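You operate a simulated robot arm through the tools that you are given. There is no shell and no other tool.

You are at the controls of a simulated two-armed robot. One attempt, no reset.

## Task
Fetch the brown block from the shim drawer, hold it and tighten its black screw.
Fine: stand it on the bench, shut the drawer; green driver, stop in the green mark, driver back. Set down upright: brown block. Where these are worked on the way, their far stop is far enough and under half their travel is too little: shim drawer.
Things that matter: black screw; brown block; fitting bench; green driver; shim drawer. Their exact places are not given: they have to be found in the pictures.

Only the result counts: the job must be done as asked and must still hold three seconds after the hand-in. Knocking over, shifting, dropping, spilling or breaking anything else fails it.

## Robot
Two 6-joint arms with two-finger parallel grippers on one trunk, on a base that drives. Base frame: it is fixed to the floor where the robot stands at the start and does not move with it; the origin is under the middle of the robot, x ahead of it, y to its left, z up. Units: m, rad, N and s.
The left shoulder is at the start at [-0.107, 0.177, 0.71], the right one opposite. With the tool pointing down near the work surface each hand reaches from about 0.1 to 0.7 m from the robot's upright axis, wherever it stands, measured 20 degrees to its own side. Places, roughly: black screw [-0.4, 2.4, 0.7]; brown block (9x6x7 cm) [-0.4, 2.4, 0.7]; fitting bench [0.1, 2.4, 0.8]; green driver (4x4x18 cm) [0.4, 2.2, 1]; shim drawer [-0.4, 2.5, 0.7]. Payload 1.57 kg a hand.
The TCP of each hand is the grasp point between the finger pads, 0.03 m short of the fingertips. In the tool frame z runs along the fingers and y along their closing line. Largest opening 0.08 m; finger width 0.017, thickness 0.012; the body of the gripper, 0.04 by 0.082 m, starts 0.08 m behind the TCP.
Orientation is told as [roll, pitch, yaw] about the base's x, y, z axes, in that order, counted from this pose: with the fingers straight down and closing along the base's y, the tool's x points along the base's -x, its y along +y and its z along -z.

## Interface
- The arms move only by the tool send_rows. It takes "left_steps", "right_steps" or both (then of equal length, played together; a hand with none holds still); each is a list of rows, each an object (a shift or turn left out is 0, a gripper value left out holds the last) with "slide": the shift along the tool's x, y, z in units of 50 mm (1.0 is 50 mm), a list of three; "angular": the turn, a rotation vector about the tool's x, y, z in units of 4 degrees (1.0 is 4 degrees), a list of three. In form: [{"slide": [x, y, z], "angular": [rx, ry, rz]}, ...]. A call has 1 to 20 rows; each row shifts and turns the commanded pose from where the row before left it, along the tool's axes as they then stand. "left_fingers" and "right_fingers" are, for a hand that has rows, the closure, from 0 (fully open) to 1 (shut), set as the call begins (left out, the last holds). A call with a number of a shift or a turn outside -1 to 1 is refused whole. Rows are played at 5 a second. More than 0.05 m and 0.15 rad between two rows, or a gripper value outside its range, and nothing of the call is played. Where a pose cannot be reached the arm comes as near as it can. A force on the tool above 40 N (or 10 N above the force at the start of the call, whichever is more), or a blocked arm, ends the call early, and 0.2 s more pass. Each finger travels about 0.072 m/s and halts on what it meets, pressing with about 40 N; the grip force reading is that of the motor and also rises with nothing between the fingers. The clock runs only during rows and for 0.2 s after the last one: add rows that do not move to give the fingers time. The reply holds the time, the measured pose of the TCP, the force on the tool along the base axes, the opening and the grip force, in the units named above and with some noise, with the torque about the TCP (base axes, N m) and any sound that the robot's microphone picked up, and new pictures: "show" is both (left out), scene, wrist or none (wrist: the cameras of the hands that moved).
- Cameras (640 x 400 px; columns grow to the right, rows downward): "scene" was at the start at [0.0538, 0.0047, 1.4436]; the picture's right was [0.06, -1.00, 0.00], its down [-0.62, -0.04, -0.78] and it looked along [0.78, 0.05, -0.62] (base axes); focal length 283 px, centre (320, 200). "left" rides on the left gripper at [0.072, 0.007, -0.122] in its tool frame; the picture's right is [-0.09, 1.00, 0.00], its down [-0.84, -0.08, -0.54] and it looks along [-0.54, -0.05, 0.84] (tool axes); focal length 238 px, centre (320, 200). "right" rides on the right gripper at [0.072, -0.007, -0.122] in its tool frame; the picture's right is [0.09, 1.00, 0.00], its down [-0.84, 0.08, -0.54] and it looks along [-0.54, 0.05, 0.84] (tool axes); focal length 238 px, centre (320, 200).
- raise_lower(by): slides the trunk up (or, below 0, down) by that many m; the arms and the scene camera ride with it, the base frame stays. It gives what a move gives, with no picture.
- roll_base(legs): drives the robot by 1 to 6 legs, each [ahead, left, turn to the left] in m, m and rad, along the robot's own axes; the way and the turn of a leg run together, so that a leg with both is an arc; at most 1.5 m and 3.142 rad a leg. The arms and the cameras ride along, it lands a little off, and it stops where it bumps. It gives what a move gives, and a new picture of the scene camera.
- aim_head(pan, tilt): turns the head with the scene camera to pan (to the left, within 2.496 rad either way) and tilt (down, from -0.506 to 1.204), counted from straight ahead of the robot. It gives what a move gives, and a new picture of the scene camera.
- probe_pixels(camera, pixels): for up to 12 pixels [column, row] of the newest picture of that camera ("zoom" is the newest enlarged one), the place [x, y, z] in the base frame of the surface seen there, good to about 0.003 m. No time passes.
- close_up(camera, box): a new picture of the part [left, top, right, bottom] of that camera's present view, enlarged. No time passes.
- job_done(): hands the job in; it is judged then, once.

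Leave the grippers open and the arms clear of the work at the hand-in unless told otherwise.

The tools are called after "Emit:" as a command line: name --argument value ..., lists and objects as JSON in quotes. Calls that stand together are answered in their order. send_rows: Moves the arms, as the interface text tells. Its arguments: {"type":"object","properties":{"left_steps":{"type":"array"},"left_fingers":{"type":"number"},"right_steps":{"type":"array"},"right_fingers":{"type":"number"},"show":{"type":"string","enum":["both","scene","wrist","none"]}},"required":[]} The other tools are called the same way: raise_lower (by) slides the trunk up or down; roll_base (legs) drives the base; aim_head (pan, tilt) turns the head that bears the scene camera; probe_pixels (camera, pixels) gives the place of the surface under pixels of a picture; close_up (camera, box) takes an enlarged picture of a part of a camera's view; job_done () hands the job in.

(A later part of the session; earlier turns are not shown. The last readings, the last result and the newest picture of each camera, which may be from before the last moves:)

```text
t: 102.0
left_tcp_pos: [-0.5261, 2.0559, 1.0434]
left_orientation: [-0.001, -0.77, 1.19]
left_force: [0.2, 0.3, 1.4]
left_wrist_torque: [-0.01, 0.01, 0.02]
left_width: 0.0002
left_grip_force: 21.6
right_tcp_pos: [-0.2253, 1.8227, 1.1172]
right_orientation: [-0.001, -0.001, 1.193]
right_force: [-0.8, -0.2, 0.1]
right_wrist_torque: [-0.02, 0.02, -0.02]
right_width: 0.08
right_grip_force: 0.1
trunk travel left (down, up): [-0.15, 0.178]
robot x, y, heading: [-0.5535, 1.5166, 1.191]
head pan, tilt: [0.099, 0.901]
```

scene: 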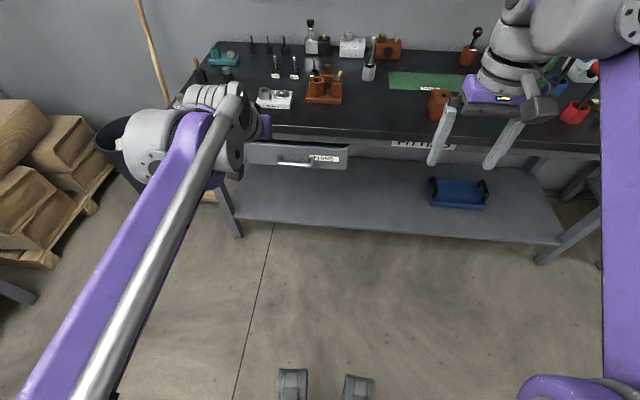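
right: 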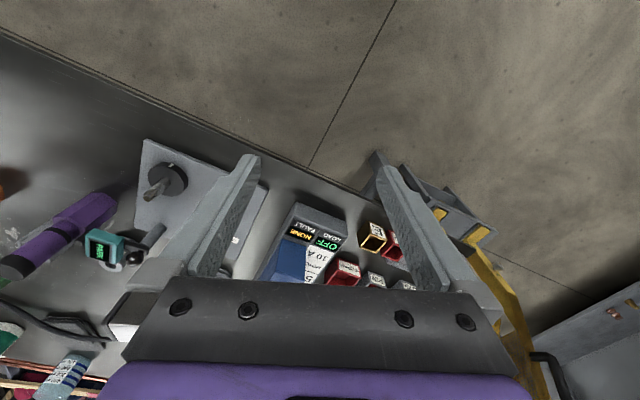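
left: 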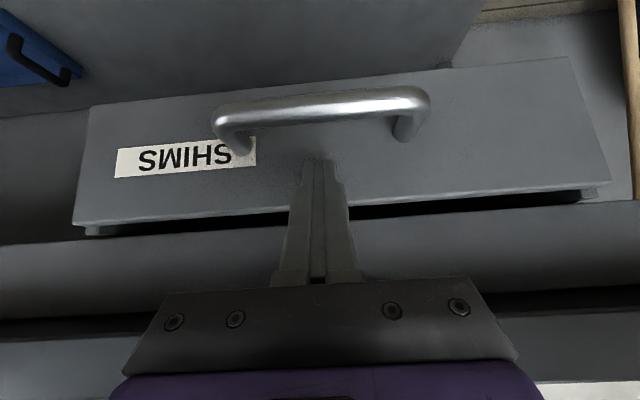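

The drawer is shut. Now strafe right 0.45 m and ahead 0.36 m toward the drivers; both hands ride above everything (tips ≥1.02 m; driver tops 1.035, right hand at 1.117).

Emit:
roll_base --legs '[[0, -0.45, 0], [0.36, 0, 0]]'

Emit:
aim_head --pan -0.25 --tilt 0.85

```text
t: 108.4
left_tcp_pos: [0.0307, 2.224, 1.0415]
left_orientation: [0.0, -0.771, 1.191]
left_force: [0.9, 0.0, -0.2]
left_wrist_torque: [0.0, -0.03, 0.0]
left_width: 0.0
left_grip_force: 21.6
right_tcp_pos: [0.3297, 1.9937, 1.1165]
right_orientation: [0.001, 0.0, 1.19]
right_force: [0.9, -0.3, -0.1]
right_wrist_torque: [-0.04, 0.04, -0.01]
right_width: 0.0798
right_grip_force: 0.0
trunk travel left (down, up): [-0.15, 0.178]
robot x, y, heading: [0.0049, 1.6858, 1.193]
head pan, tilt: [0.099, 0.901]
```

scene: 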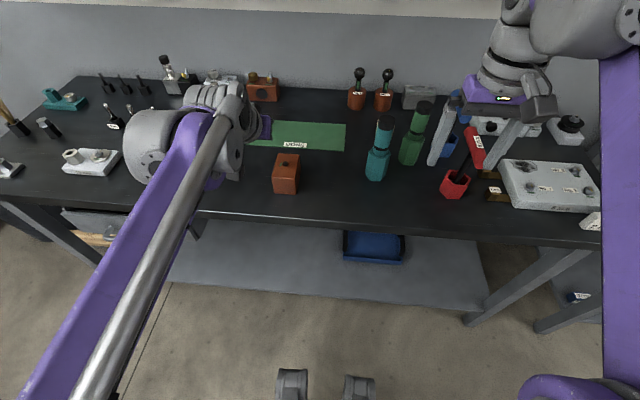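

```text
t: 109.2
left_tcp_pos: [0.0308, 2.2246, 1.0425]
left_orientation: [-0.001, -0.772, 1.188]
left_force: [-0.5, 0.1, -1.1]
left_wrist_torque: [-0.02, -0.01, -0.02]
left_width: 0.0
left_grip_force: 21.1
right_tcp_pos: [0.3298, 1.9924, 1.1159]
right_orientation: [-0.001, 0.0, 1.19]
right_force: [1.4, -0.1, -0.1]
right_wrist_torque: [0.01, -0.01, -0.01]
right_width: 0.08
right_grip_force: 0.1
trunk travel left (down, up): [-0.15, 0.178]
robot x, y, heading: [0.0037, 1.6869, 1.195]
head pan, tilt: [-0.25, 0.85]
```

scene: 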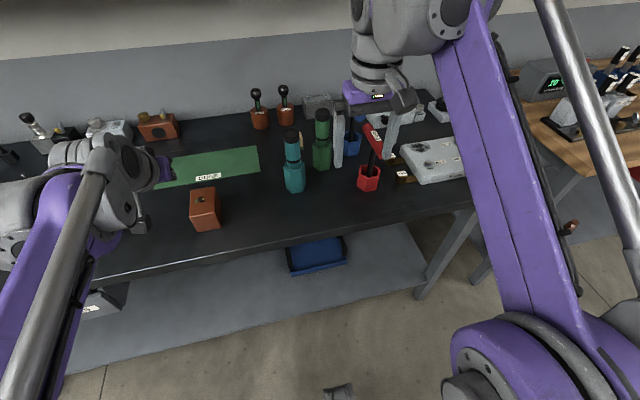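

Close up on the teal/green drivers and the block.

Emit:
close_up --camera "scene" --box '[260, 80, 404, 200]'

Emit:
close_up --camera "scene" --box '[176, 176, 240, 240]'

Emit:
probe_pixels --camera "scene" --pixels '[[322, 113], [320, 125], [322, 136], [322, 155], [312, 160], [330, 160], [290, 135], [293, 180], [322, 108], [340, 160], [299, 140], [316, 104]]'

```text
3.33 times, centred on (332, 140) of scene
```

zoom: 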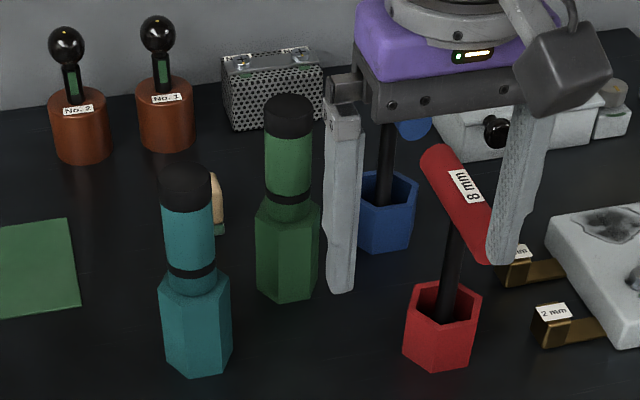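

```text
6.25 times, centred on (208, 208) of scene
```

zoom: 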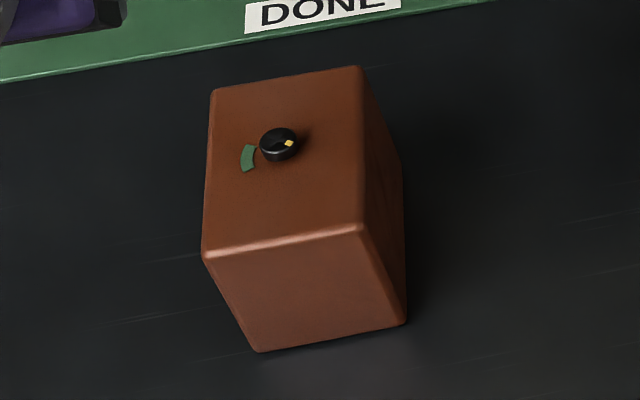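

```text
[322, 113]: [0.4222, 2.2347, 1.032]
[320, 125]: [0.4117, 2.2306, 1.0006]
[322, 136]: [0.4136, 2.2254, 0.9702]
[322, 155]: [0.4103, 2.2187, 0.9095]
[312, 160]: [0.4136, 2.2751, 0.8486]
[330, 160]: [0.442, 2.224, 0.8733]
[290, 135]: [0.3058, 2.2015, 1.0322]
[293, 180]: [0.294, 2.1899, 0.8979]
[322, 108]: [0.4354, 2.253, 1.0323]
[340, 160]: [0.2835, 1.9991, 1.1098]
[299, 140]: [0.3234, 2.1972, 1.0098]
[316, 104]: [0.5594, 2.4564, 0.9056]
```

The green driver's handle centre is about (0.425, 2.2435), top z≈1.033, handle ~3.8 cm thick; the holder rim is at z≈0.95. It's at the limit of reach, so I move 0.10 m ahead and view with the right wrist camera.

Emit:
roll_base --legs '[[0.1, 0, 0]]'

Emit:
send_rows --right_steps '[{"slide": [0, 0, -0.4]}, {}]' --right_fingers 0 --show "both"

```text
t: 110.4
left_tcp_pos: [0.0676, 2.3159, 1.0409]
left_orientation: [0.0, -0.769, 1.186]
left_force: [0.4, -0.1, -0.7]
left_wrist_torque: [-0.04, -0.01, 0.0]
left_width: 0.0
left_grip_force: 21.3
right_tcp_pos: [0.367, 2.0828, 1.117]
right_orientation: [0.0, 0.001, 1.188]
right_force: [0.2, -0.6, -0.8]
right_wrist_torque: [-0.06, -0.02, 0.02]
right_width: 0.0801
right_grip_force: 0.0
trunk travel left (down, up): [-0.15, 0.178]
robot x, y, heading: [0.0409, 1.7771, 1.193]
head pan, tilt: [-0.25, 0.85]
```

scene: 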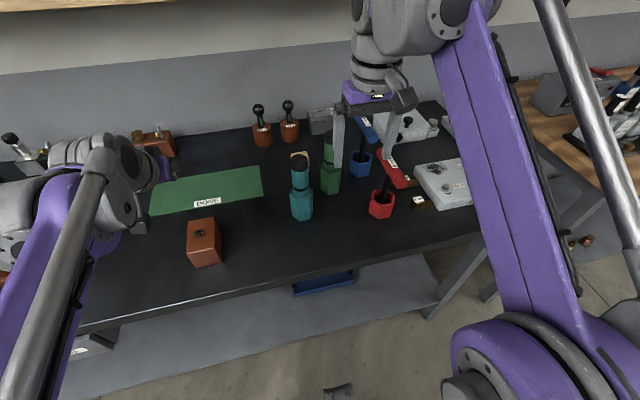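

```text
t: 111.0
left_tcp_pos: [0.0685, 2.3156, 1.0416]
left_orientation: [0.001, -0.771, 1.187]
left_force: [-0.1, 0.3, -0.1]
left_wrist_torque: [-0.02, 0.03, -0.04]
left_width: 0.0
left_grip_force: 21.5
right_tcp_pos: [0.3674, 2.0835, 1.1357]
right_orientation: [0.0, -0.001, 1.19]
right_force: [-0.2, -0.6, -0.5]
right_wrist_torque: [-0.04, 0.0, -0.01]
right_width: 0.0799
right_grip_force: 0.0
trunk travel left (down, up): [-0.15, 0.178]
robot x, y, heading: [0.0344, 1.7761, 1.185]
head pan, tilt: [-0.25, 0.85]
```

scene: 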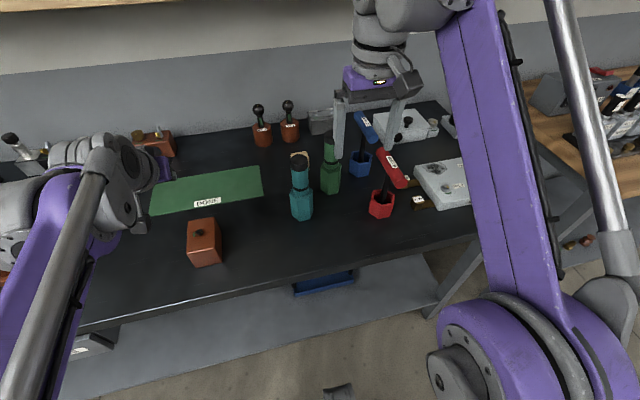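
right: 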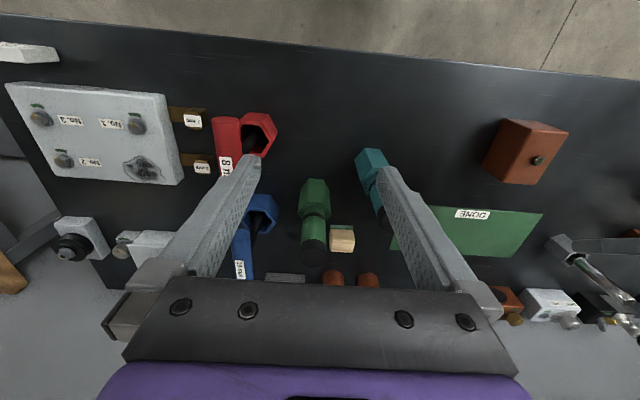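

The wrist camera shows green at (313,225), blue T-handle at (245,240), teal at (375,185). I'll probe these to see finger clearance.

Emit:
probe_pixels --camera "right" --pixels '[[313, 252], [313, 242], [304, 250], [325, 250], [315, 190], [240, 235], [243, 265], [262, 215], [382, 205], [341, 240], [316, 225], [245, 255]]'

Emit:
close_up --camera "right" --box '[230, 160, 390, 290]'

```text
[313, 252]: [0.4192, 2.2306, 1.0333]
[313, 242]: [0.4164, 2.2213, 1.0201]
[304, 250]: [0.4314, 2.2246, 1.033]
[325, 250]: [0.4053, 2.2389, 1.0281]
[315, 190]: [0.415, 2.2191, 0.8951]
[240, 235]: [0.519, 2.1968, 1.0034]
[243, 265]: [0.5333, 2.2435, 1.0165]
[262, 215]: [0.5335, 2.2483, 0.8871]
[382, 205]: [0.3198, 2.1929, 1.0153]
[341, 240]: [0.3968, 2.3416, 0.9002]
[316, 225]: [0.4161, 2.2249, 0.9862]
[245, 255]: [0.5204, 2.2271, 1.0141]
```

```text
3.08 times, centred on (310, 225) of right
```

zoom: 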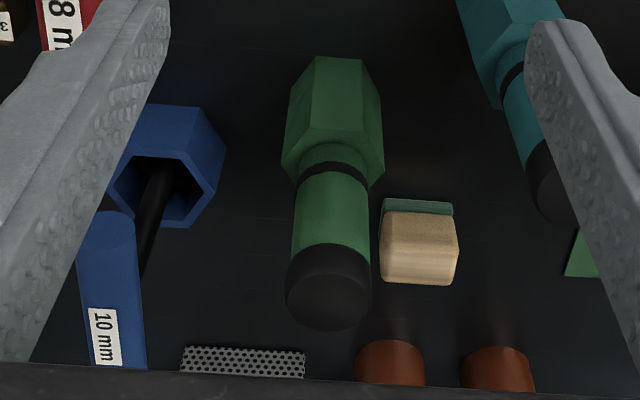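

Emit:
probe_pixels --camera "zoom" --pixels '[[330, 298], [292, 296], [367, 298], [330, 325], [330, 272], [100, 225], [135, 300], [110, 360], [295, 230], [368, 230], [545, 190]]'

```text
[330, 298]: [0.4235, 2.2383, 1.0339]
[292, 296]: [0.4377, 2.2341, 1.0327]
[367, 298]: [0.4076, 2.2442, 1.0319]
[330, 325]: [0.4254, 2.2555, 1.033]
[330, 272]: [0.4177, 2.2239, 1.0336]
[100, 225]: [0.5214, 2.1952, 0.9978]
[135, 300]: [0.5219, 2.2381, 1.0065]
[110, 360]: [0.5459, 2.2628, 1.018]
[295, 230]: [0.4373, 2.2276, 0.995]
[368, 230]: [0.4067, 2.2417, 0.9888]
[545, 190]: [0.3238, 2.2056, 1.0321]
```

Green handle top centre ≈ (0.4225, 2.2394), z 1.033, Ø≈34 mm; the blue bar and teal driver leave room. Tightening needs about 155° clockwise (pointer at about -19°, mark at about -175° from bench-right), so I'd like to grasp with the wrist pre-turned counter-clockwise. I'll test turning the right hand by 80° ccw in the air here.

Emit:
send_rows --right_steps '[{"angular": [0, 0, -1]}, {"angular": [0, 0, -1]}, {"angular": [0, 0, -1]}, {"angular": [0, 0, -1]}, {"angular": [0, 0, -1]}, {"angular": [0, 0, -1]}, {"angular": [0, 0, -1]}, {"angular": [0, 0, -1]}, {"angular": [0, 0, -1]}, {"angular": [0, 0, -1]}, {"angular": [0, 0, -1]}, {"angular": [0, 0, -1]}, {"angular": [0, 0, -1]}, {"angular": [0, 0, -1]}, {"angular": [0, 0, -1]}, {"angular": [0, 0, -1]}, {"angular": [0, 0, -1]}, {"angular": [0, 0, -1]}, {"angular": [0, 0, -1]}, {"angular": [0, 0, -1]}]' --right_fingers 0 --show "both"

```text
t: 115.2
left_tcp_pos: [0.0676, 2.3163, 1.0413]
left_orientation: [-0.001, -0.773, 1.187]
left_force: [0.2, 0.5, 0.4]
left_wrist_torque: [0.02, 0.04, 0.0]
left_width: 0.0
left_grip_force: 20.8
right_tcp_pos: [0.3663, 2.083, 1.1376]
right_orientation: [-0.001, 0.001, 2.587]
right_force: [-0.5, 0.2, -0.1]
right_wrist_torque: [-0.01, -0.03, 0.01]
right_width: 0.0801
right_grip_force: 0.1
trunk travel left (down, up): [-0.15, 0.178]
robot x, y, heading: [0.0416, 1.7777, 1.189]
head pan, tilt: [-0.25, 0.85]
```

scene: 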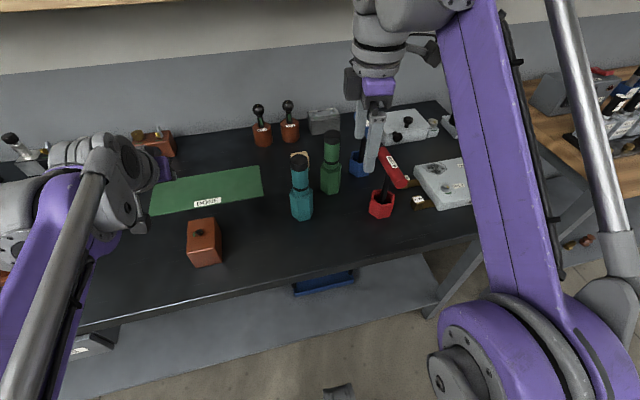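
right: 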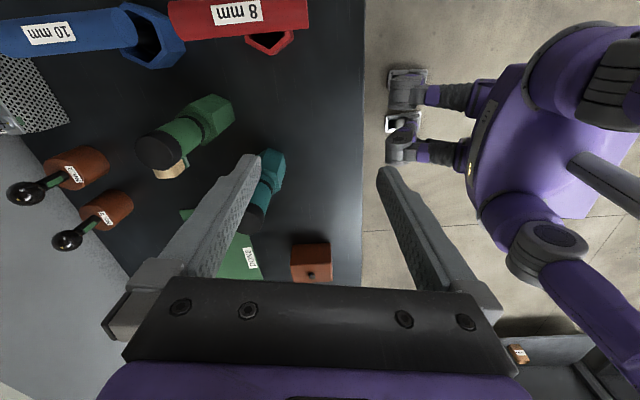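

Reached cleanly. Now move over the green driver: tool shift x -34.6 mm, y -162.5 mm at the present height (tips at 1.107, above driver top).

Emit:
send_rows --right_steps '[{"slide": [-0.1384, -0.65, 0]}, {"slide": [-0.1384, -0.65, 0]}, {"slide": [-0.1384, -0.65, 0]}, {"slide": [-0.1384, -0.65, 0]}, {"slide": [-0.1384, -0.65, 0]}, {}, {}]' --right_fingers 0 --show "both"

```text
t: 116.8
left_tcp_pos: [0.0681, 2.3157, 1.042]
left_orientation: [0.002, -0.771, 1.187]
left_force: [-0.3, 0.2, 0.1]
left_wrist_torque: [0.01, 0.01, -0.02]
left_width: 0.0
left_grip_force: 21.0
right_tcp_pos: [0.3956, 2.175, 1.0861]
right_orientation: [0.0, 0.0, 2.584]
right_force: [0.3, -0.3, -0.1]
right_wrist_torque: [0.05, 0.02, -0.04]
right_width: 0.0798
right_grip_force: 0.1
right hand out of reach, approached as far as the arm can: row 2, 3, 4, 5
trunk travel left (down, up): [-0.15, 0.178]
robot x, y, heading: [0.0379, 1.7768, 1.185]
head pan, tilt: [-0.25, 0.85]
```

scene: 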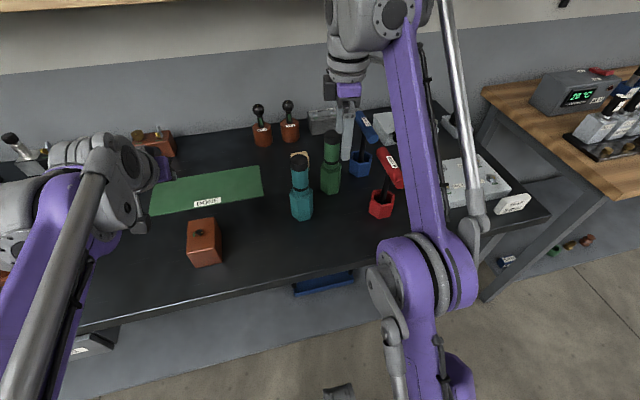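
right: 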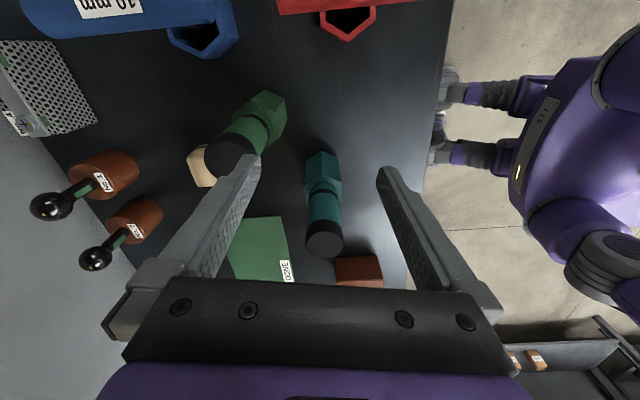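

Out of reach at this height. Raising the trunk by 0.17 m gives the arms more room at this level.

Emit:
raise_lower --by 0.17

Emit:
send_rows --right_steps '[{"slide": [0, 0, 0.5]}, {"slide": [0, 0, 0.5]}, {"slide": [0, 0, 0.5]}, {}, {}]' --right_fingers 0 --show "both"

```text
t: 118.7
left_tcp_pos: [0.0675, 2.3148, 1.2126]
left_orientation: [0.002, -0.772, 1.187]
left_force: [-0.3, 0.1, -0.4]
left_wrist_torque: [0.03, -0.06, -0.03]
left_width: 0.0
left_grip_force: 21.0
right_tcp_pos: [0.3968, 2.172, 1.2557]
right_orientation: [0.0, 0.0, 2.585]
right_force: [-0.5, -1.1, 0.1]
right_wrist_torque: [0.02, 0.01, -0.01]
right_width: 0.0798
right_grip_force: 0.0
trunk travel left (down, up): [-0.32, 0.008]
robot x, y, heading: [0.037, 1.7768, 1.191]
head pan, tilt: [-0.25, 0.85]
```

```text
t: 119.9
left_tcp_pos: [0.0671, 2.3161, 1.2123]
left_orientation: [0.001, -0.772, 1.187]
left_force: [0.3, -0.5, -0.2]
left_wrist_torque: [0.02, 0.0, 0.0]
left_width: 0.0
left_grip_force: 21.1
right_tcp_pos: [0.3951, 2.1725, 1.1816]
right_orientation: [0.001, 0.001, 2.586]
right_force: [-0.8, -0.4, 0.2]
right_wrist_torque: [-0.01, 0.02, -0.01]
right_width: 0.0803
right_grip_force: 0.1
trunk travel left (down, up): [-0.32, 0.008]
robot x, y, heading: [0.0399, 1.7784, 1.19]
head pan, tilt: [-0.25, 0.85]
```

scene: 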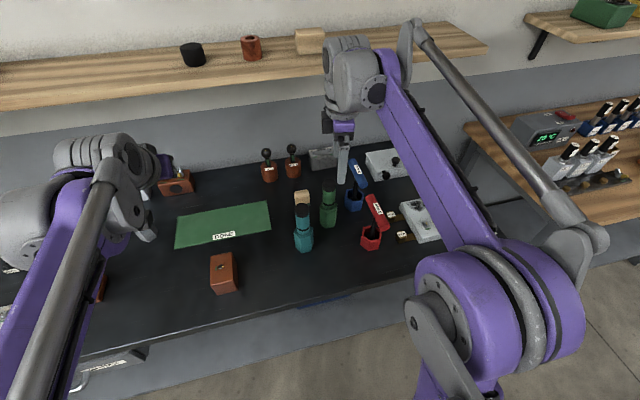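
right: 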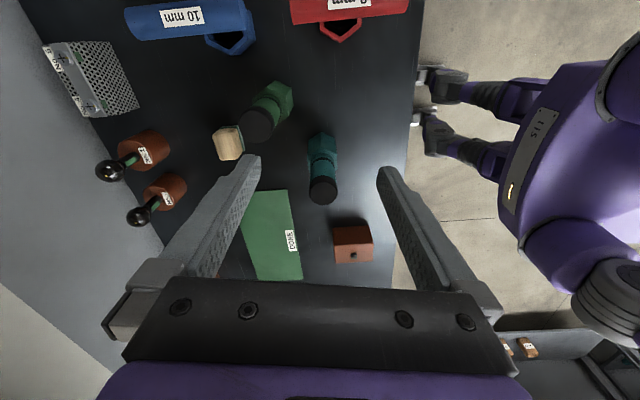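

Now shift to over the handle: x -11.9 mm, y -71.3 mm.

Emit:
send_rows --right_steps '[{"slide": [-0.119, -0.713, 0]}, {"slide": [-0.119, -0.713, 0]}, {"slide": [0, 0, 0.6]}, {}, {}]' --right_fingers 0 --show "both"

```text
t: 121.1
left_tcp_pos: [0.0671, 2.3153, 1.2119]
left_orientation: [0.001, -0.771, 1.186]
left_force: [0.0, 0.2, -0.3]
left_wrist_torque: [0.01, 0.0, -0.01]
left_width: 0.0
left_grip_force: 21.4
right_tcp_pos: [0.4239, 2.2385, 1.1506]
right_orientation: [-0.001, 0.0, 2.583]
right_force: [-0.3, 0.0, 0.3]
right_wrist_torque: [-0.03, -0.02, 0.0]
right_width: 0.08
right_grip_force: 0.2
trunk travel left (down, up): [-0.32, 0.008]
robot x, y, heading: [0.0411, 1.7791, 1.186]
head pan, tilt: [-0.25, 0.85]
```

scene: 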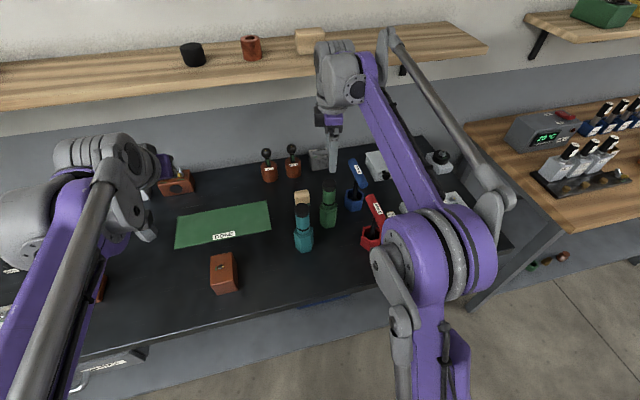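
right: 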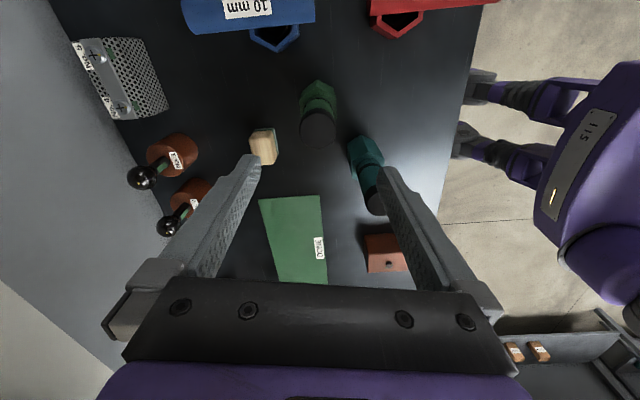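

The driver top at (320,125) is centred between the fingers. Descend 15 cm to z≈0.998 around the handle.

Emit:
send_rows --right_steps '[{"slide": [0.02, -0.01, 0.5]}, {"slide": [0.01, 0, 0.5]}, {"slide": [0, 0, 0.5]}, {"slide": [0, 0, 0.5]}, {"slide": [0, 0, 0.5]}, {"slide": [0, 0, 0.5]}, {}, {}]' --right_fingers 0 --show "both"

```text
t: 122.9
left_tcp_pos: [0.0673, 2.3158, 1.2116]
left_orientation: [0.0, -0.772, 1.186]
left_force: [-0.8, -0.7, -0.1]
left_wrist_torque: [-0.01, 0.02, -0.02]
left_width: 0.0
left_grip_force: 20.7
right_tcp_pos: [0.4242, 2.2374, 1.001]
right_orientation: [0.001, 0.0, 2.586]
right_force: [0.2, 0.5, -0.4]
right_wrist_torque: [0.0, 0.0, 0.02]
right_width: 0.0801
right_grip_force: 0.1
trunk travel left (down, up): [-0.32, 0.008]
robot x, y, heading: [0.0418, 1.7743, 1.19]
head pan, tilt: [-0.25, 0.85]
```

scene: 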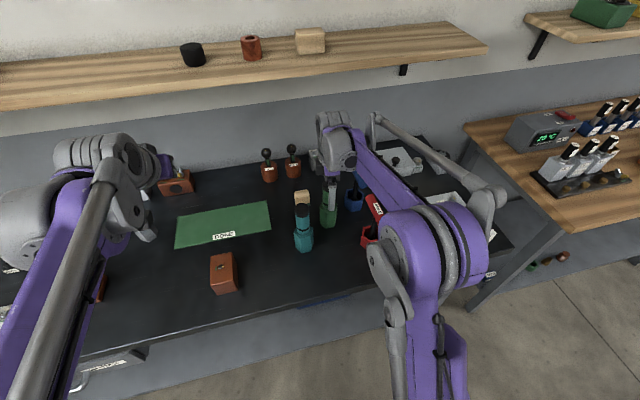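
right: 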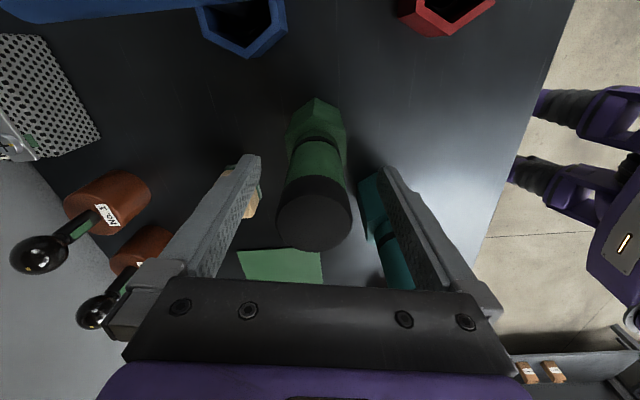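

Let me probe the handle top's edges to verify the centring before closing.

Emit:
probe_pixels --camera "right" --pixels '[[314, 215], [281, 213], [348, 213], [314, 190], [314, 243], [312, 160], [320, 105]]'

```text
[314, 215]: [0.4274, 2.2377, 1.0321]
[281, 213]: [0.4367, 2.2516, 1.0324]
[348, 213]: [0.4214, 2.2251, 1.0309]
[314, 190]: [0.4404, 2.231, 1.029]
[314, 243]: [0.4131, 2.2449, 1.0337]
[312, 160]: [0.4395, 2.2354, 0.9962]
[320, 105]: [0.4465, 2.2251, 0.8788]
```

Handle centre is ~2.5–3 mm off the TCP; I correct that (x +2.5 mm, y -2.5 mm) and then close.

Emit:
send_rows --right_steps '[{"slide": [0.05, -0.05, 0]}, {}, {}]' --right_fingers 0 --show "none"

Emit:
send_rows --right_steps '[{}, {}, {}, {}, {}, {}]' --right_fingers 1 --show "wrist"

```text
t: 123.7
left_tcp_pos: [0.0675, 2.3165, 1.2114]
left_orientation: [0.001, -0.773, 1.188]
left_force: [-0.1, 0.0, 1.0]
left_wrist_torque: [0.05, -0.01, 0.02]
left_width: 0.0002
left_grip_force: 21.3
right_tcp_pos: [0.429, 2.2396, 1.0018]
right_orientation: [-0.002, -0.001, 2.585]
right_force: [0.4, -0.6, -0.1]
right_wrist_torque: [0.02, -0.01, -0.01]
right_width: 0.0798
right_grip_force: 0.1
trunk travel left (down, up): [-0.32, 0.008]
robot x, y, heading: [0.0412, 1.7775, 1.182]
head pan, tilt: [-0.25, 0.85]
```

```text
t: 125.1
left_tcp_pos: [0.0682, 2.3164, 1.2125]
left_orientation: [0.001, -0.771, 1.186]
left_force: [-0.2, -1.3, 1.0]
left_wrist_torque: [0.02, -0.01, 0.0]
left_width: 0.0
left_grip_force: 21.7
right_tcp_pos: [0.4282, 2.2396, 1.0017]
right_orientation: [-0.001, 0.001, 2.586]
right_force: [0.1, -0.2, 2.0]
right_wrist_torque: [0.01, 0.0, -0.05]
right_width: 0.0367
right_grip_force: 39.7
trunk travel left (down, up): [-0.32, 0.008]
robot x, y, heading: [0.0401, 1.7792, 1.185]
head pan, tilt: [-0.25, 0.85]
```

right: 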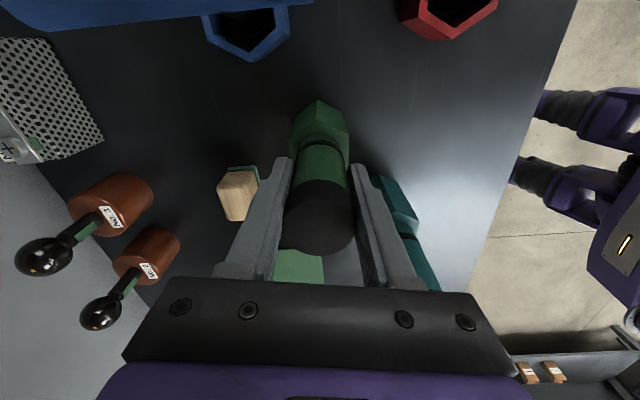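

Gripped (36.7 mm, 40 N). I note the docking pose: TCP (0.4282, 2.2396, 1.0017), yaw 2.586. Now lift straight up slowly by ~4 cm first and check.

Emit:
send_rows --right_steps '[{"slide": [0, 0, -0.1]}, {"slide": [0, 0, -0.2]}, {"slide": [0, 0, -0.25]}, {"slide": [0, 0, -0.25]}, {}]' --show "both"

```text
t: 126.3
left_tcp_pos: [0.0683, 2.3158, 1.2117]
left_orientation: [-0.001, -0.771, 1.186]
left_force: [-0.6, -0.6, 0.6]
left_wrist_torque: [0.01, 0.03, -0.02]
left_width: 0.0
left_grip_force: 21.4
right_tcp_pos: [0.4299, 2.2396, 1.0412]
right_orientation: [0.001, 0.0, 2.586]
right_force: [-0.4, 1.0, -1.5]
right_wrist_torque: [0.0, -0.02, -0.01]
right_width: 0.0362
right_grip_force: 39.9
trunk travel left (down, up): [-0.32, 0.008]
robot x, y, heading: [0.0429, 1.7783, 1.186]
head pan, tilt: [-0.25, 0.85]
```

scene: 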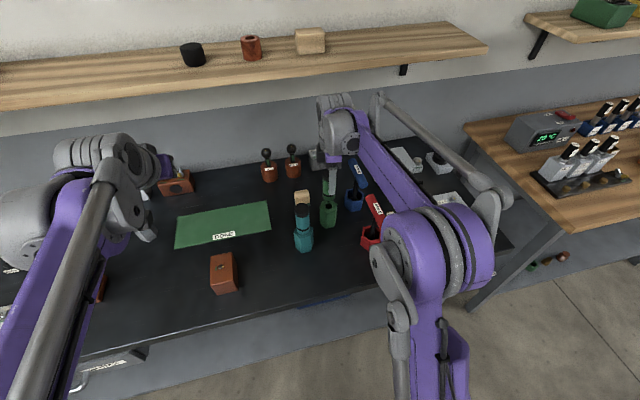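
right: 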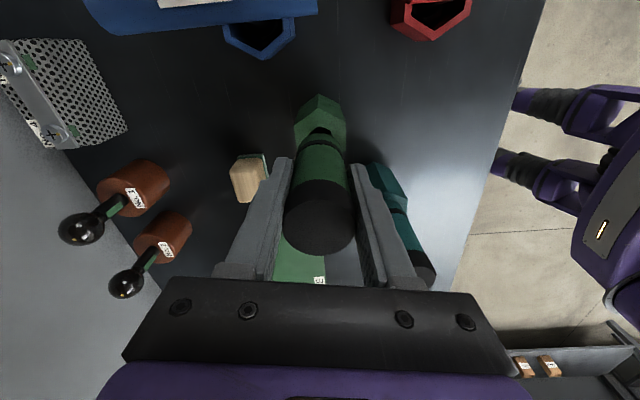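

It comes out and the holder stays. Lift 12 cm more.

Emit:
send_rows --right_steps '[{"slide": [0, 0, -0.4]}, {"slide": [0, 0, -0.5]}, {"slide": [0, 0, -0.5]}, {"slide": [0, 0, -0.5]}, {"slide": [0, 0, -0.5]}, {}, {}]' --show "both"

```text
t: 127.9
left_tcp_pos: [0.0676, 2.3169, 1.2116]
left_orientation: [-0.001, -0.772, 1.187]
left_force: [0.1, -0.5, -0.1]
left_wrist_torque: [-0.01, -0.04, 0.0]
left_width: 0.0001
left_grip_force: 21.7
right_tcp_pos: [0.4282, 2.2398, 1.1606]
right_orientation: [0.001, 0.0, 2.585]
right_force: [0.3, -0.1, -1.8]
right_wrist_torque: [-0.01, 0.01, -0.01]
right_width: 0.0364
right_grip_force: 40.2
trunk travel left (down, up): [-0.32, 0.008]
robot x, y, heading: [0.0408, 1.7793, 1.191]
head pan, tilt: [-0.25, 0.85]
```

scene: 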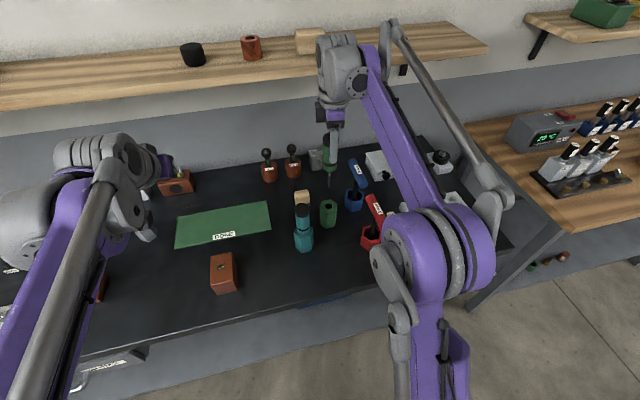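
right: 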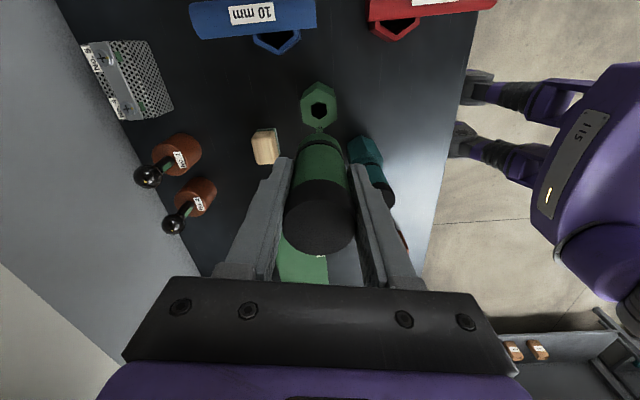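

Close-up on the driver in the scene view to see its shaft and tip, and on the holder.

Emit:
close_up --camera "scene" --box '[290, 110, 386, 240]'

Emit:
close_up --camera "right" --box '[270, 60, 370, 160]'

```text
3.08 times, centred on (338, 175) of scene
```

zoom: 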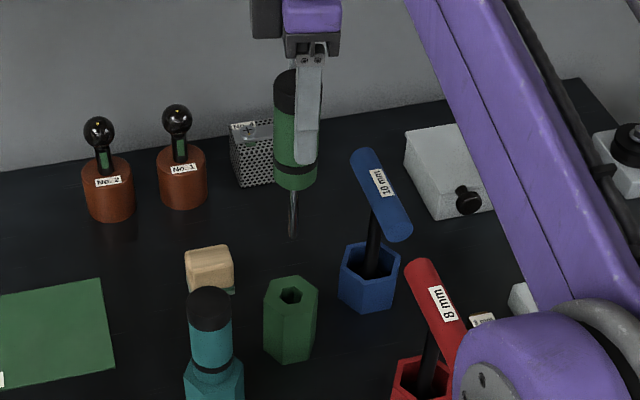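

```text
4.00 times, centred on (320, 110) of right
```

zoom: 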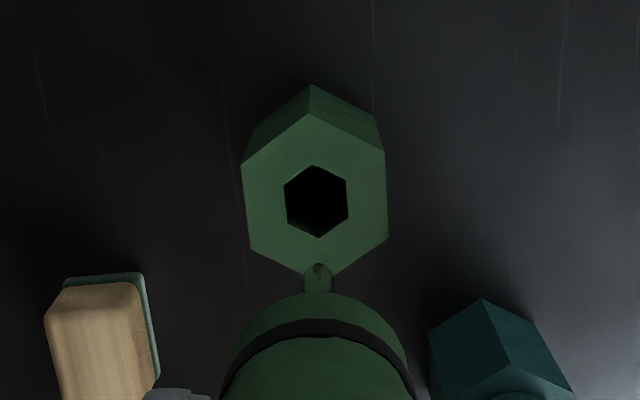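

Emit:
close_up --camera "scene" --box '[314, 160, 346, 190]'

```text
13.33 times, centred on (330, 175) of scene
```

zoom: 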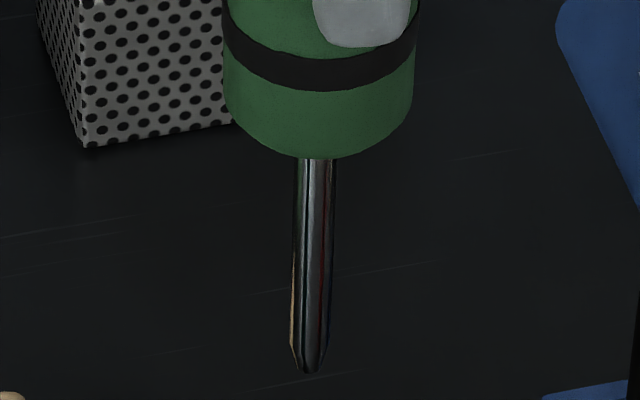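

Emit:
probe_pixels --camera "zoom" --pixels '[[311, 370], [311, 360], [311, 340], [315, 200], [320, 150], [320, 100], [305, 362], [318, 362]]'

```text
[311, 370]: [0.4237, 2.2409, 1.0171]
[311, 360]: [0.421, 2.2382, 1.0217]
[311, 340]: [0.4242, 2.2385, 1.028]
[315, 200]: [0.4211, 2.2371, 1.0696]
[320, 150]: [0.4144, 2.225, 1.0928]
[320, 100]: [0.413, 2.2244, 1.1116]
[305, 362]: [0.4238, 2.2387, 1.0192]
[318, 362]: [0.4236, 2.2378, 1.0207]
```

The tip is 0.144 m below the TCP, on the tool axis (seen at about (320,128) in the wrist image). Before shifting, I raise the driver 8 cm more so its tip clears the teal driver and T-handles, and open the left fingers (it's in free air).

Emit:
send_rows --right_steps '[{"slide": [0, 0, -0.5]}, {"slide": [0, 0, -0.5]}, {"slide": [0, 0, -0.6]}, {}, {}]' --left_steps '[{}, {}, {}, {}, {}]' --left_fingers 0 --show "none"

```text
t: 129.1
left_tcp_pos: [0.0677, 2.3159, 1.2121]
left_orientation: [0.0, -0.772, 1.184]
left_force: [0.4, -0.6, 0.2]
left_wrist_torque: [0.01, 0.01, 0.03]
left_width: 0.0799
left_grip_force: 0.1
right_tcp_pos: [0.4284, 2.2392, 1.243]
right_orientation: [0.001, 0.001, 2.584]
right_force: [0.1, -0.2, -2.0]
right_wrist_torque: [0.02, -0.01, 0.03]
right_width: 0.0365
right_grip_force: 39.7
trunk travel left (down, up): [-0.32, 0.008]
robot x, y, heading: [0.0387, 1.7793, 1.192]
head pan, tilt: [-0.25, 0.85]
```

Right hand at z=1.243 (tip ≈1.10). Now base back 0.06 and left 0.08, and aim the head at the block.

Emit:
roll_base --legs '[[-0.06, 0.08, 0]]'

Emit:
aim_head --pan 0.1 --tilt 0.95

```text
t: 130.4
left_tcp_pos: [-0.0259, 2.2905, 1.2121]
left_orientation: [0.0, -0.771, 1.185]
left_force: [-0.4, 0.3, -0.1]
left_wrist_torque: [-0.02, 0.0, 0.02]
left_width: 0.0802
left_grip_force: 0.1
right_tcp_pos: [0.3349, 2.2129, 1.2428]
right_orientation: [0.0, 0.0, 2.585]
right_force: [-0.5, 0.0, -0.4]
right_wrist_torque: [0.01, 0.0, 0.03]
right_width: 0.0364
right_grip_force: 40.0
trunk travel left (down, up): [-0.32, 0.008]
robot x, y, heading: [-0.0585, 1.7525, 1.191]
head pan, tilt: [-0.25, 0.85]
```

scene: 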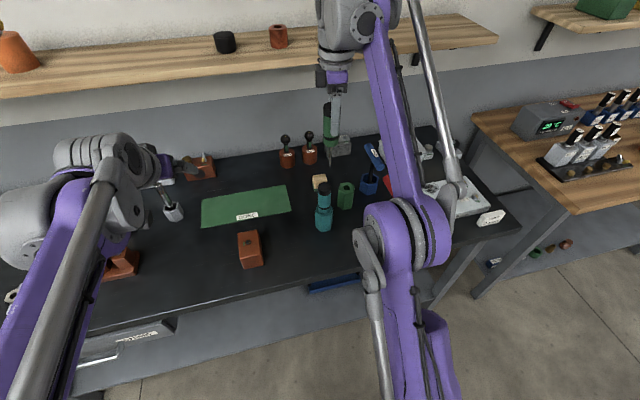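

```text
t: 131.3
left_tcp_pos: [-0.0262, 2.2892, 1.2128]
left_orientation: [-0.001, -0.773, 1.188]
left_force: [0.3, -0.1, -0.6]
left_wrist_torque: [-0.01, 0.02, 0.01]
left_width: 0.0799
left_grip_force: 0.0
right_tcp_pos: [0.3345, 2.212, 1.2417]
right_orientation: [0.0, -0.001, 2.586]
right_force: [0.3, 0.4, -1.4]
right_wrist_torque: [0.04, -0.02, 0.03]
right_width: 0.0363
right_grip_force: 40.1
trunk travel left (down, up): [-0.32, 0.008]
robot x, y, heading: [-0.0506, 1.7478, 1.189]
head pan, tilt: [0.099, 0.949]
```

scene: 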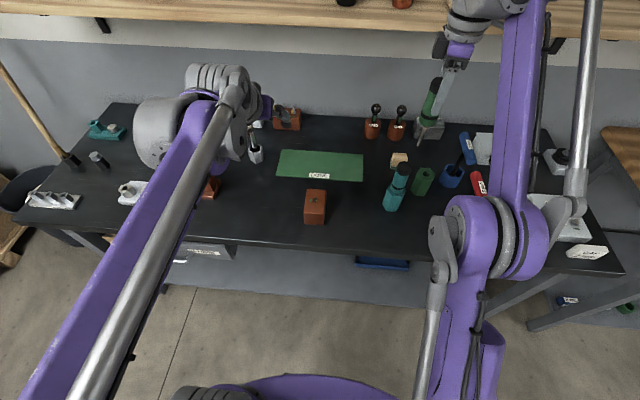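

Close-up on the block (315,205) to measure it and the screw.

Emit:
close_up --camera "scene" --box '[291, 180, 339, 230]'

Emit:
close_up --camera "scene" --box '[140, 220, 260, 300]'

```text
8.00 times, centred on (315, 205) of scene
```

zoom: 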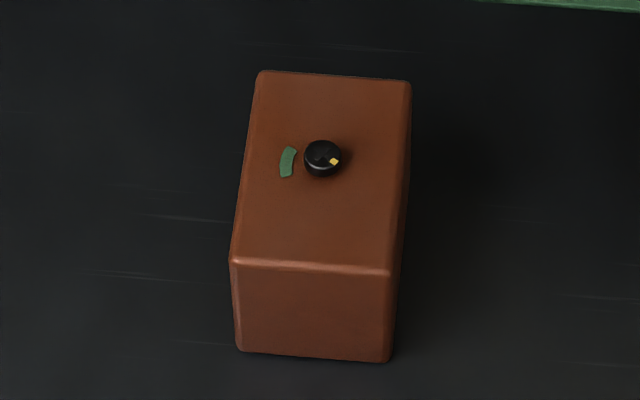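

```text
5.00 times, centred on (200, 260) of scene
```

zoom: 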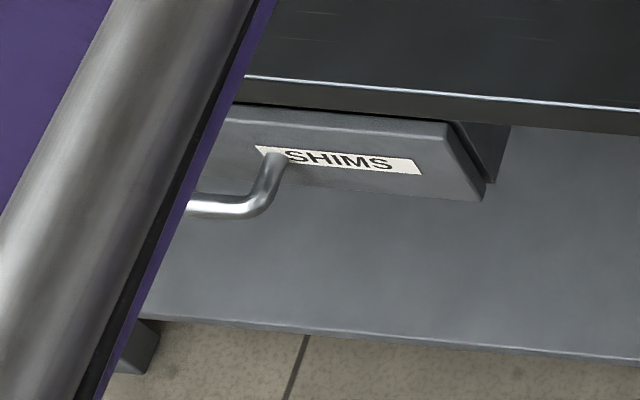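

Emit:
probe_pixels --camera "zoom" --pixels '[[330, 150], [300, 130], [400, 180], [430, 130], [400, 90], [300, 82]]'

Emit:
close_up --camera "scene" --box '[291, 180, 339, 230]'

Emit:
probe_pixels --camera "zoom" --pixels '[[258, 77], [408, 84], [234, 260], [388, 270], [322, 156], [334, 161], [287, 161], [290, 150], [285, 173], [330, 220], [240, 345], [385, 355]]'

```text
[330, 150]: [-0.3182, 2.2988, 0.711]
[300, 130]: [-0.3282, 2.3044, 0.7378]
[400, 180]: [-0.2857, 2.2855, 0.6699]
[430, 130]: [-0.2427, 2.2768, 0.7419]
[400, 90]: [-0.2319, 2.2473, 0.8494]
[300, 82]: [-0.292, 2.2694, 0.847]
```

```text
8.00 times, centred on (315, 205) of scene
```

zoom: 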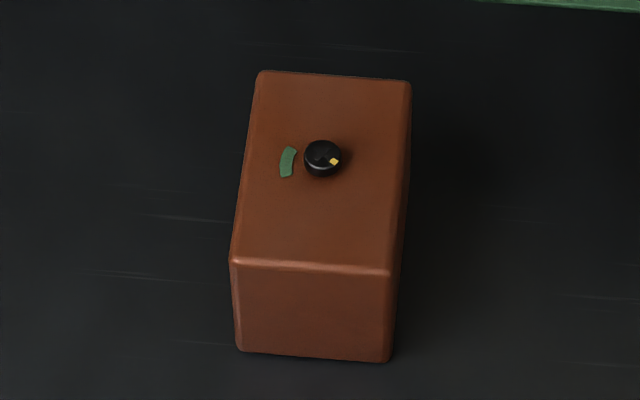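

```text
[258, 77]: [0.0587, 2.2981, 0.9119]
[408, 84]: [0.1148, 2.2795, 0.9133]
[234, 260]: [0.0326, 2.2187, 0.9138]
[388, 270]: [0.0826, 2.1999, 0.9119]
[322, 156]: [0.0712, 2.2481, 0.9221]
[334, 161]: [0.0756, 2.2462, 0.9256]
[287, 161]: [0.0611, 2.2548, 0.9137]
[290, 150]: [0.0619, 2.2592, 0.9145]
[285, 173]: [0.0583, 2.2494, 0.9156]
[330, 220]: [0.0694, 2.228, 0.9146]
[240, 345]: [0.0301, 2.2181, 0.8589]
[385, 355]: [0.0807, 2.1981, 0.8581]
```

Drawer face is at n≈2.019 as at the start: shut. Block: centre (0.072, 2.249), front face n=2.0726, top 0.914, screw head top ≈0.925. Left hand plan: TCP pre-grasp at n≈2.007, u=-0.763, z≈0.974, then slide 12 cm along the tool axis. First go back 11 cm and right 10.6 cm, then down 23.9 cm.

Emit:
send_rows --left_steps '[{"slide": [0.531, -0.707, -0.516]}, {"slide": [0.531, -0.707, -0.516]}, {"slide": [0.531, -0.707, -0.516]}, {"slide": [0.555, 0, 0.571]}, {"slide": [0.555, 0, 0.571]}, {"slide": [0.555, 0, 0.571]}, {"slide": [0.555, 0, 0.571]}, {"slide": [0.555, 0, 0.571]}, {"slide": [0.555, 0, 0.571]}, {}, {}]' --left_fingers 0 --show "both"

```text
refused: row 1 steps farther than a row can; nothing moved
```

Emit:
send_rows --left_steps '[{"slide": [0.398, -0.53, -0.387]}, {"slide": [0.398, -0.53, -0.387]}, {"slide": [0.398, -0.53, -0.387]}, {"slide": [0.398, -0.53, -0.387]}, {"slide": [0.555, 0, 0.571]}, {"slide": [0.555, 0, 0.571]}, {"slide": [0.555, 0, 0.571]}, {"slide": [0.555, 0, 0.571]}, {"slide": [0.555, 0, 0.571]}, {"slide": [0.555, 0, 0.571]}, {}, {}]' --left_fingers 0 --show "both"

```text
t: 133.9
left_tcp_pos: [0.0281, 2.146, 0.9739]
left_orientation: [-0.001, -0.772, 1.186]
left_force: [0.1, 0.6, -0.3]
left_wrist_torque: [-0.02, 0.02, 0.0]
left_width: 0.08
left_grip_force: 0.1
right_tcp_pos: [0.3348, 2.211, 1.2426]
right_orientation: [-0.001, 0.0, 2.585]
right_force: [1.6, 0.2, -1.7]
right_wrist_torque: [0.0, 0.0, 0.03]
right_width: 0.0363
right_grip_force: 40.1
trunk travel left (down, up): [-0.32, 0.008]
robot x, y, heading: [-0.056, 1.752, 1.191]
head pan, tilt: [0.099, 0.949]
```

scene: 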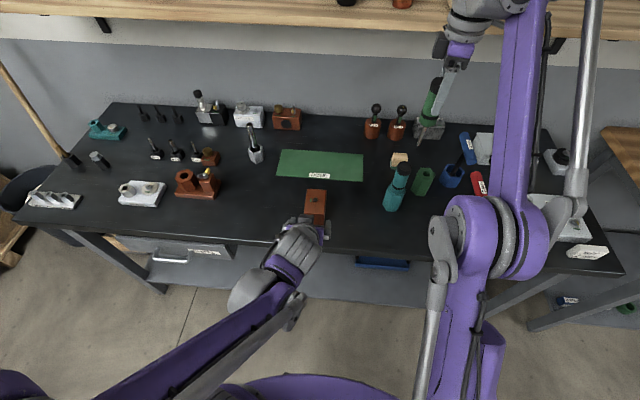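
left: 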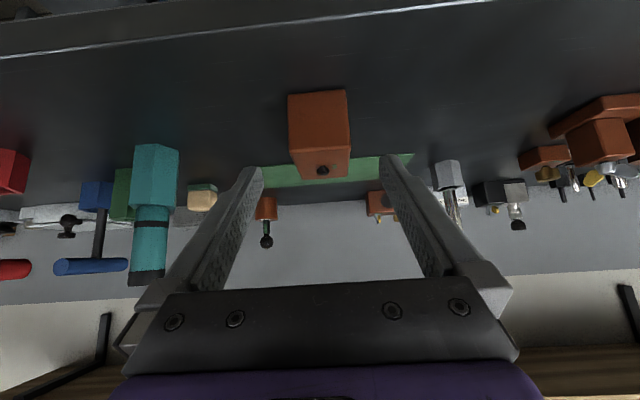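

The block is centred between the left fingers (block column ~319). Slide 12 cm along the tool axis onto the block sides, then check.

Emit:
send_rows --left_steps '[{"slide": [0, -0.03, 0.5]}, {"slide": [0, -0.03, 0.5]}, {"slide": [0, 0, 0.5]}, {"slide": [0, 0, 0.5]}, {"slide": [0, 0, 0.4]}, {}, {}]' --left_fingers 0 --show "both"

```text
t: 135.5
left_tcp_pos: [0.064, 2.2219, 0.8859]
left_orientation: [0.0, -0.773, 1.187]
left_force: [-0.8, 1.6, 0.4]
left_wrist_torque: [-0.02, -0.02, 0.02]
left_width: 0.0801
left_grip_force: 0.1
right_tcp_pos: [0.3345, 2.2119, 1.2419]
right_orientation: [-0.002, -0.001, 2.584]
right_force: [0.2, 0.3, -1.8]
right_wrist_torque: [0.0, -0.05, 0.01]
right_width: 0.0361
right_grip_force: 40.4
trunk travel left (down, up): [-0.32, 0.008]
robot x, y, heading: [-0.0538, 1.7523, 1.19]
head pan, tilt: [0.099, 0.949]
```

scene: 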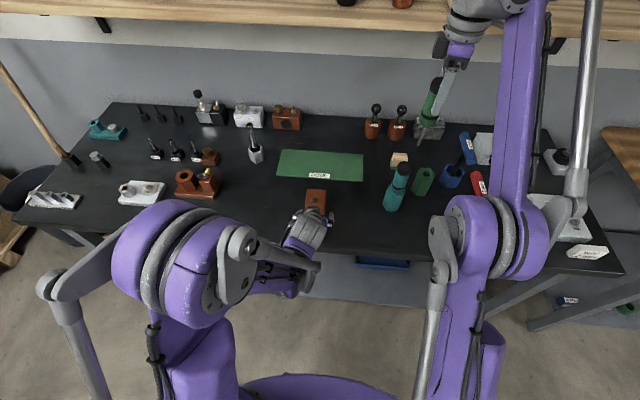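
left: 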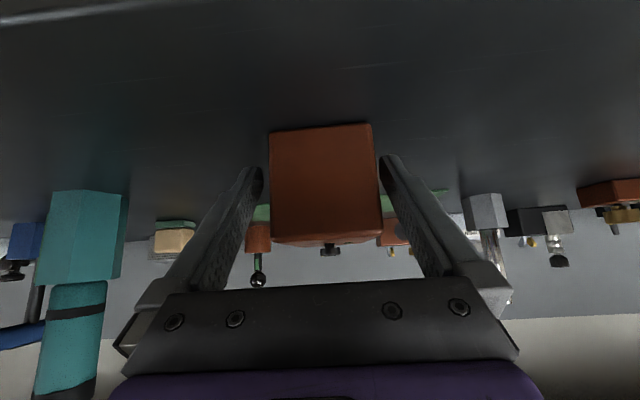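

Fingers flank the block. Close the left hand on it.

Emit:
send_rows --left_steps '[{}, {}, {}, {}]' --left_fingers 1 --show "both"

Emit:
close_up --camera "scene" --box '[285, 175, 349, 225]'

```text
t: 136.5
left_tcp_pos: [0.0624, 2.2219, 0.8858]
left_orientation: [0.0, -0.772, 1.186]
left_force: [-0.6, 0.6, 0.5]
left_wrist_torque: [0.19, 0.08, 0.1]
left_width: 0.0597
left_grip_force: 39.8
right_tcp_pos: [0.3343, 2.2122, 1.2421]
right_orientation: [0.001, -0.001, 2.587]
right_force: [0.3, -0.2, -1.4]
right_wrist_torque: [0.04, 0.0, 0.05]
right_width: 0.0362
right_grip_force: 39.7
trunk travel left (down, up): [-0.32, 0.008]
robot x, y, heading: [-0.056, 1.751, 1.187]
head pan, tilt: [0.099, 0.949]
```

scene: 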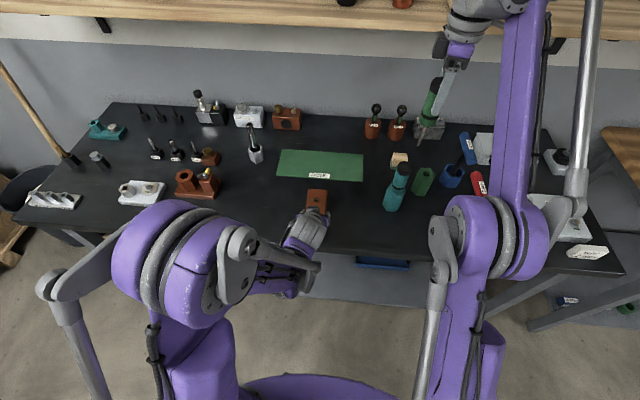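
left: 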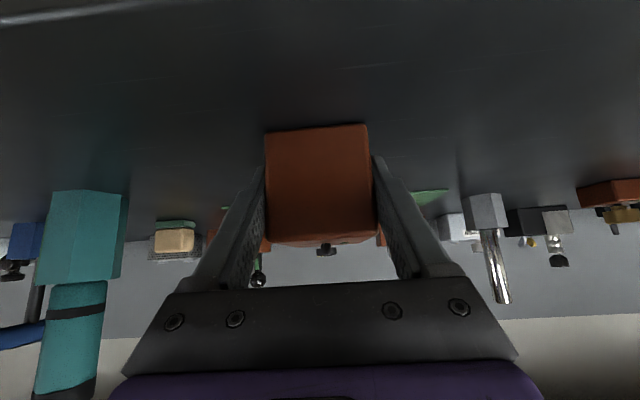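

```text
8.00 times, centred on (317, 200) of scene
```

zoom: 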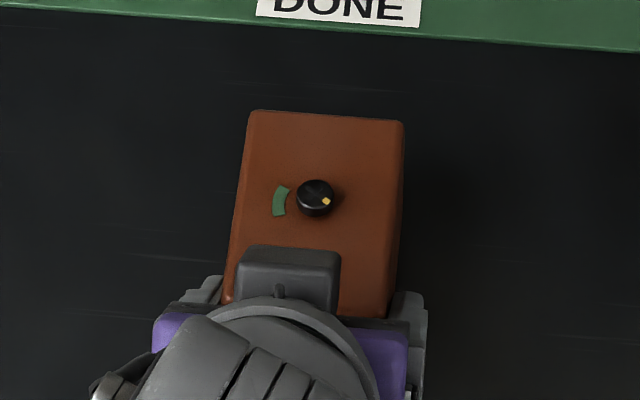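

Block held firmly (59.7 mm, 40 N), screw and green mark visible at (315,197) in the zoom. I'll probe the screw and the dark box of the left hand at (288,270) to check clearance for the driver.

Emit:
probe_pixels --camera "zoom" --pixels '[[288, 255], [288, 280], [240, 275], [338, 275], [316, 195], [326, 201], [250, 115], [402, 125], [279, 202], [282, 190], [278, 213], [320, 330]]'

Emit:
close_up --camera "scene" --box '[305, 188, 329, 212]'

```text
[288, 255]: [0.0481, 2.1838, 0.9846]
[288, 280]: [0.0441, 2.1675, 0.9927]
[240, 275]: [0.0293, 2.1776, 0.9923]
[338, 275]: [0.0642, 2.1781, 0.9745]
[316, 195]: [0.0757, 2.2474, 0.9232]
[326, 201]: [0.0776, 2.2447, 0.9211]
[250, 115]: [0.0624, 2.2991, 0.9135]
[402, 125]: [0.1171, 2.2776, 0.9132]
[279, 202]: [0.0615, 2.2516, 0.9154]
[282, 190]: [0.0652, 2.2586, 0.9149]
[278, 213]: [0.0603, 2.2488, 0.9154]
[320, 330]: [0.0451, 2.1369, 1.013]
```

```text
16.00 times, centred on (317, 200) of scene
```

zoom: 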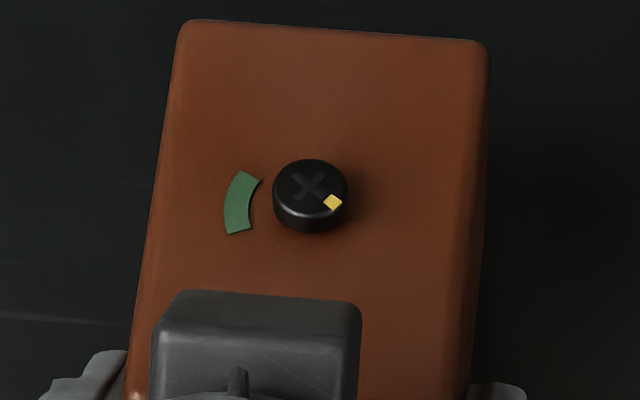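

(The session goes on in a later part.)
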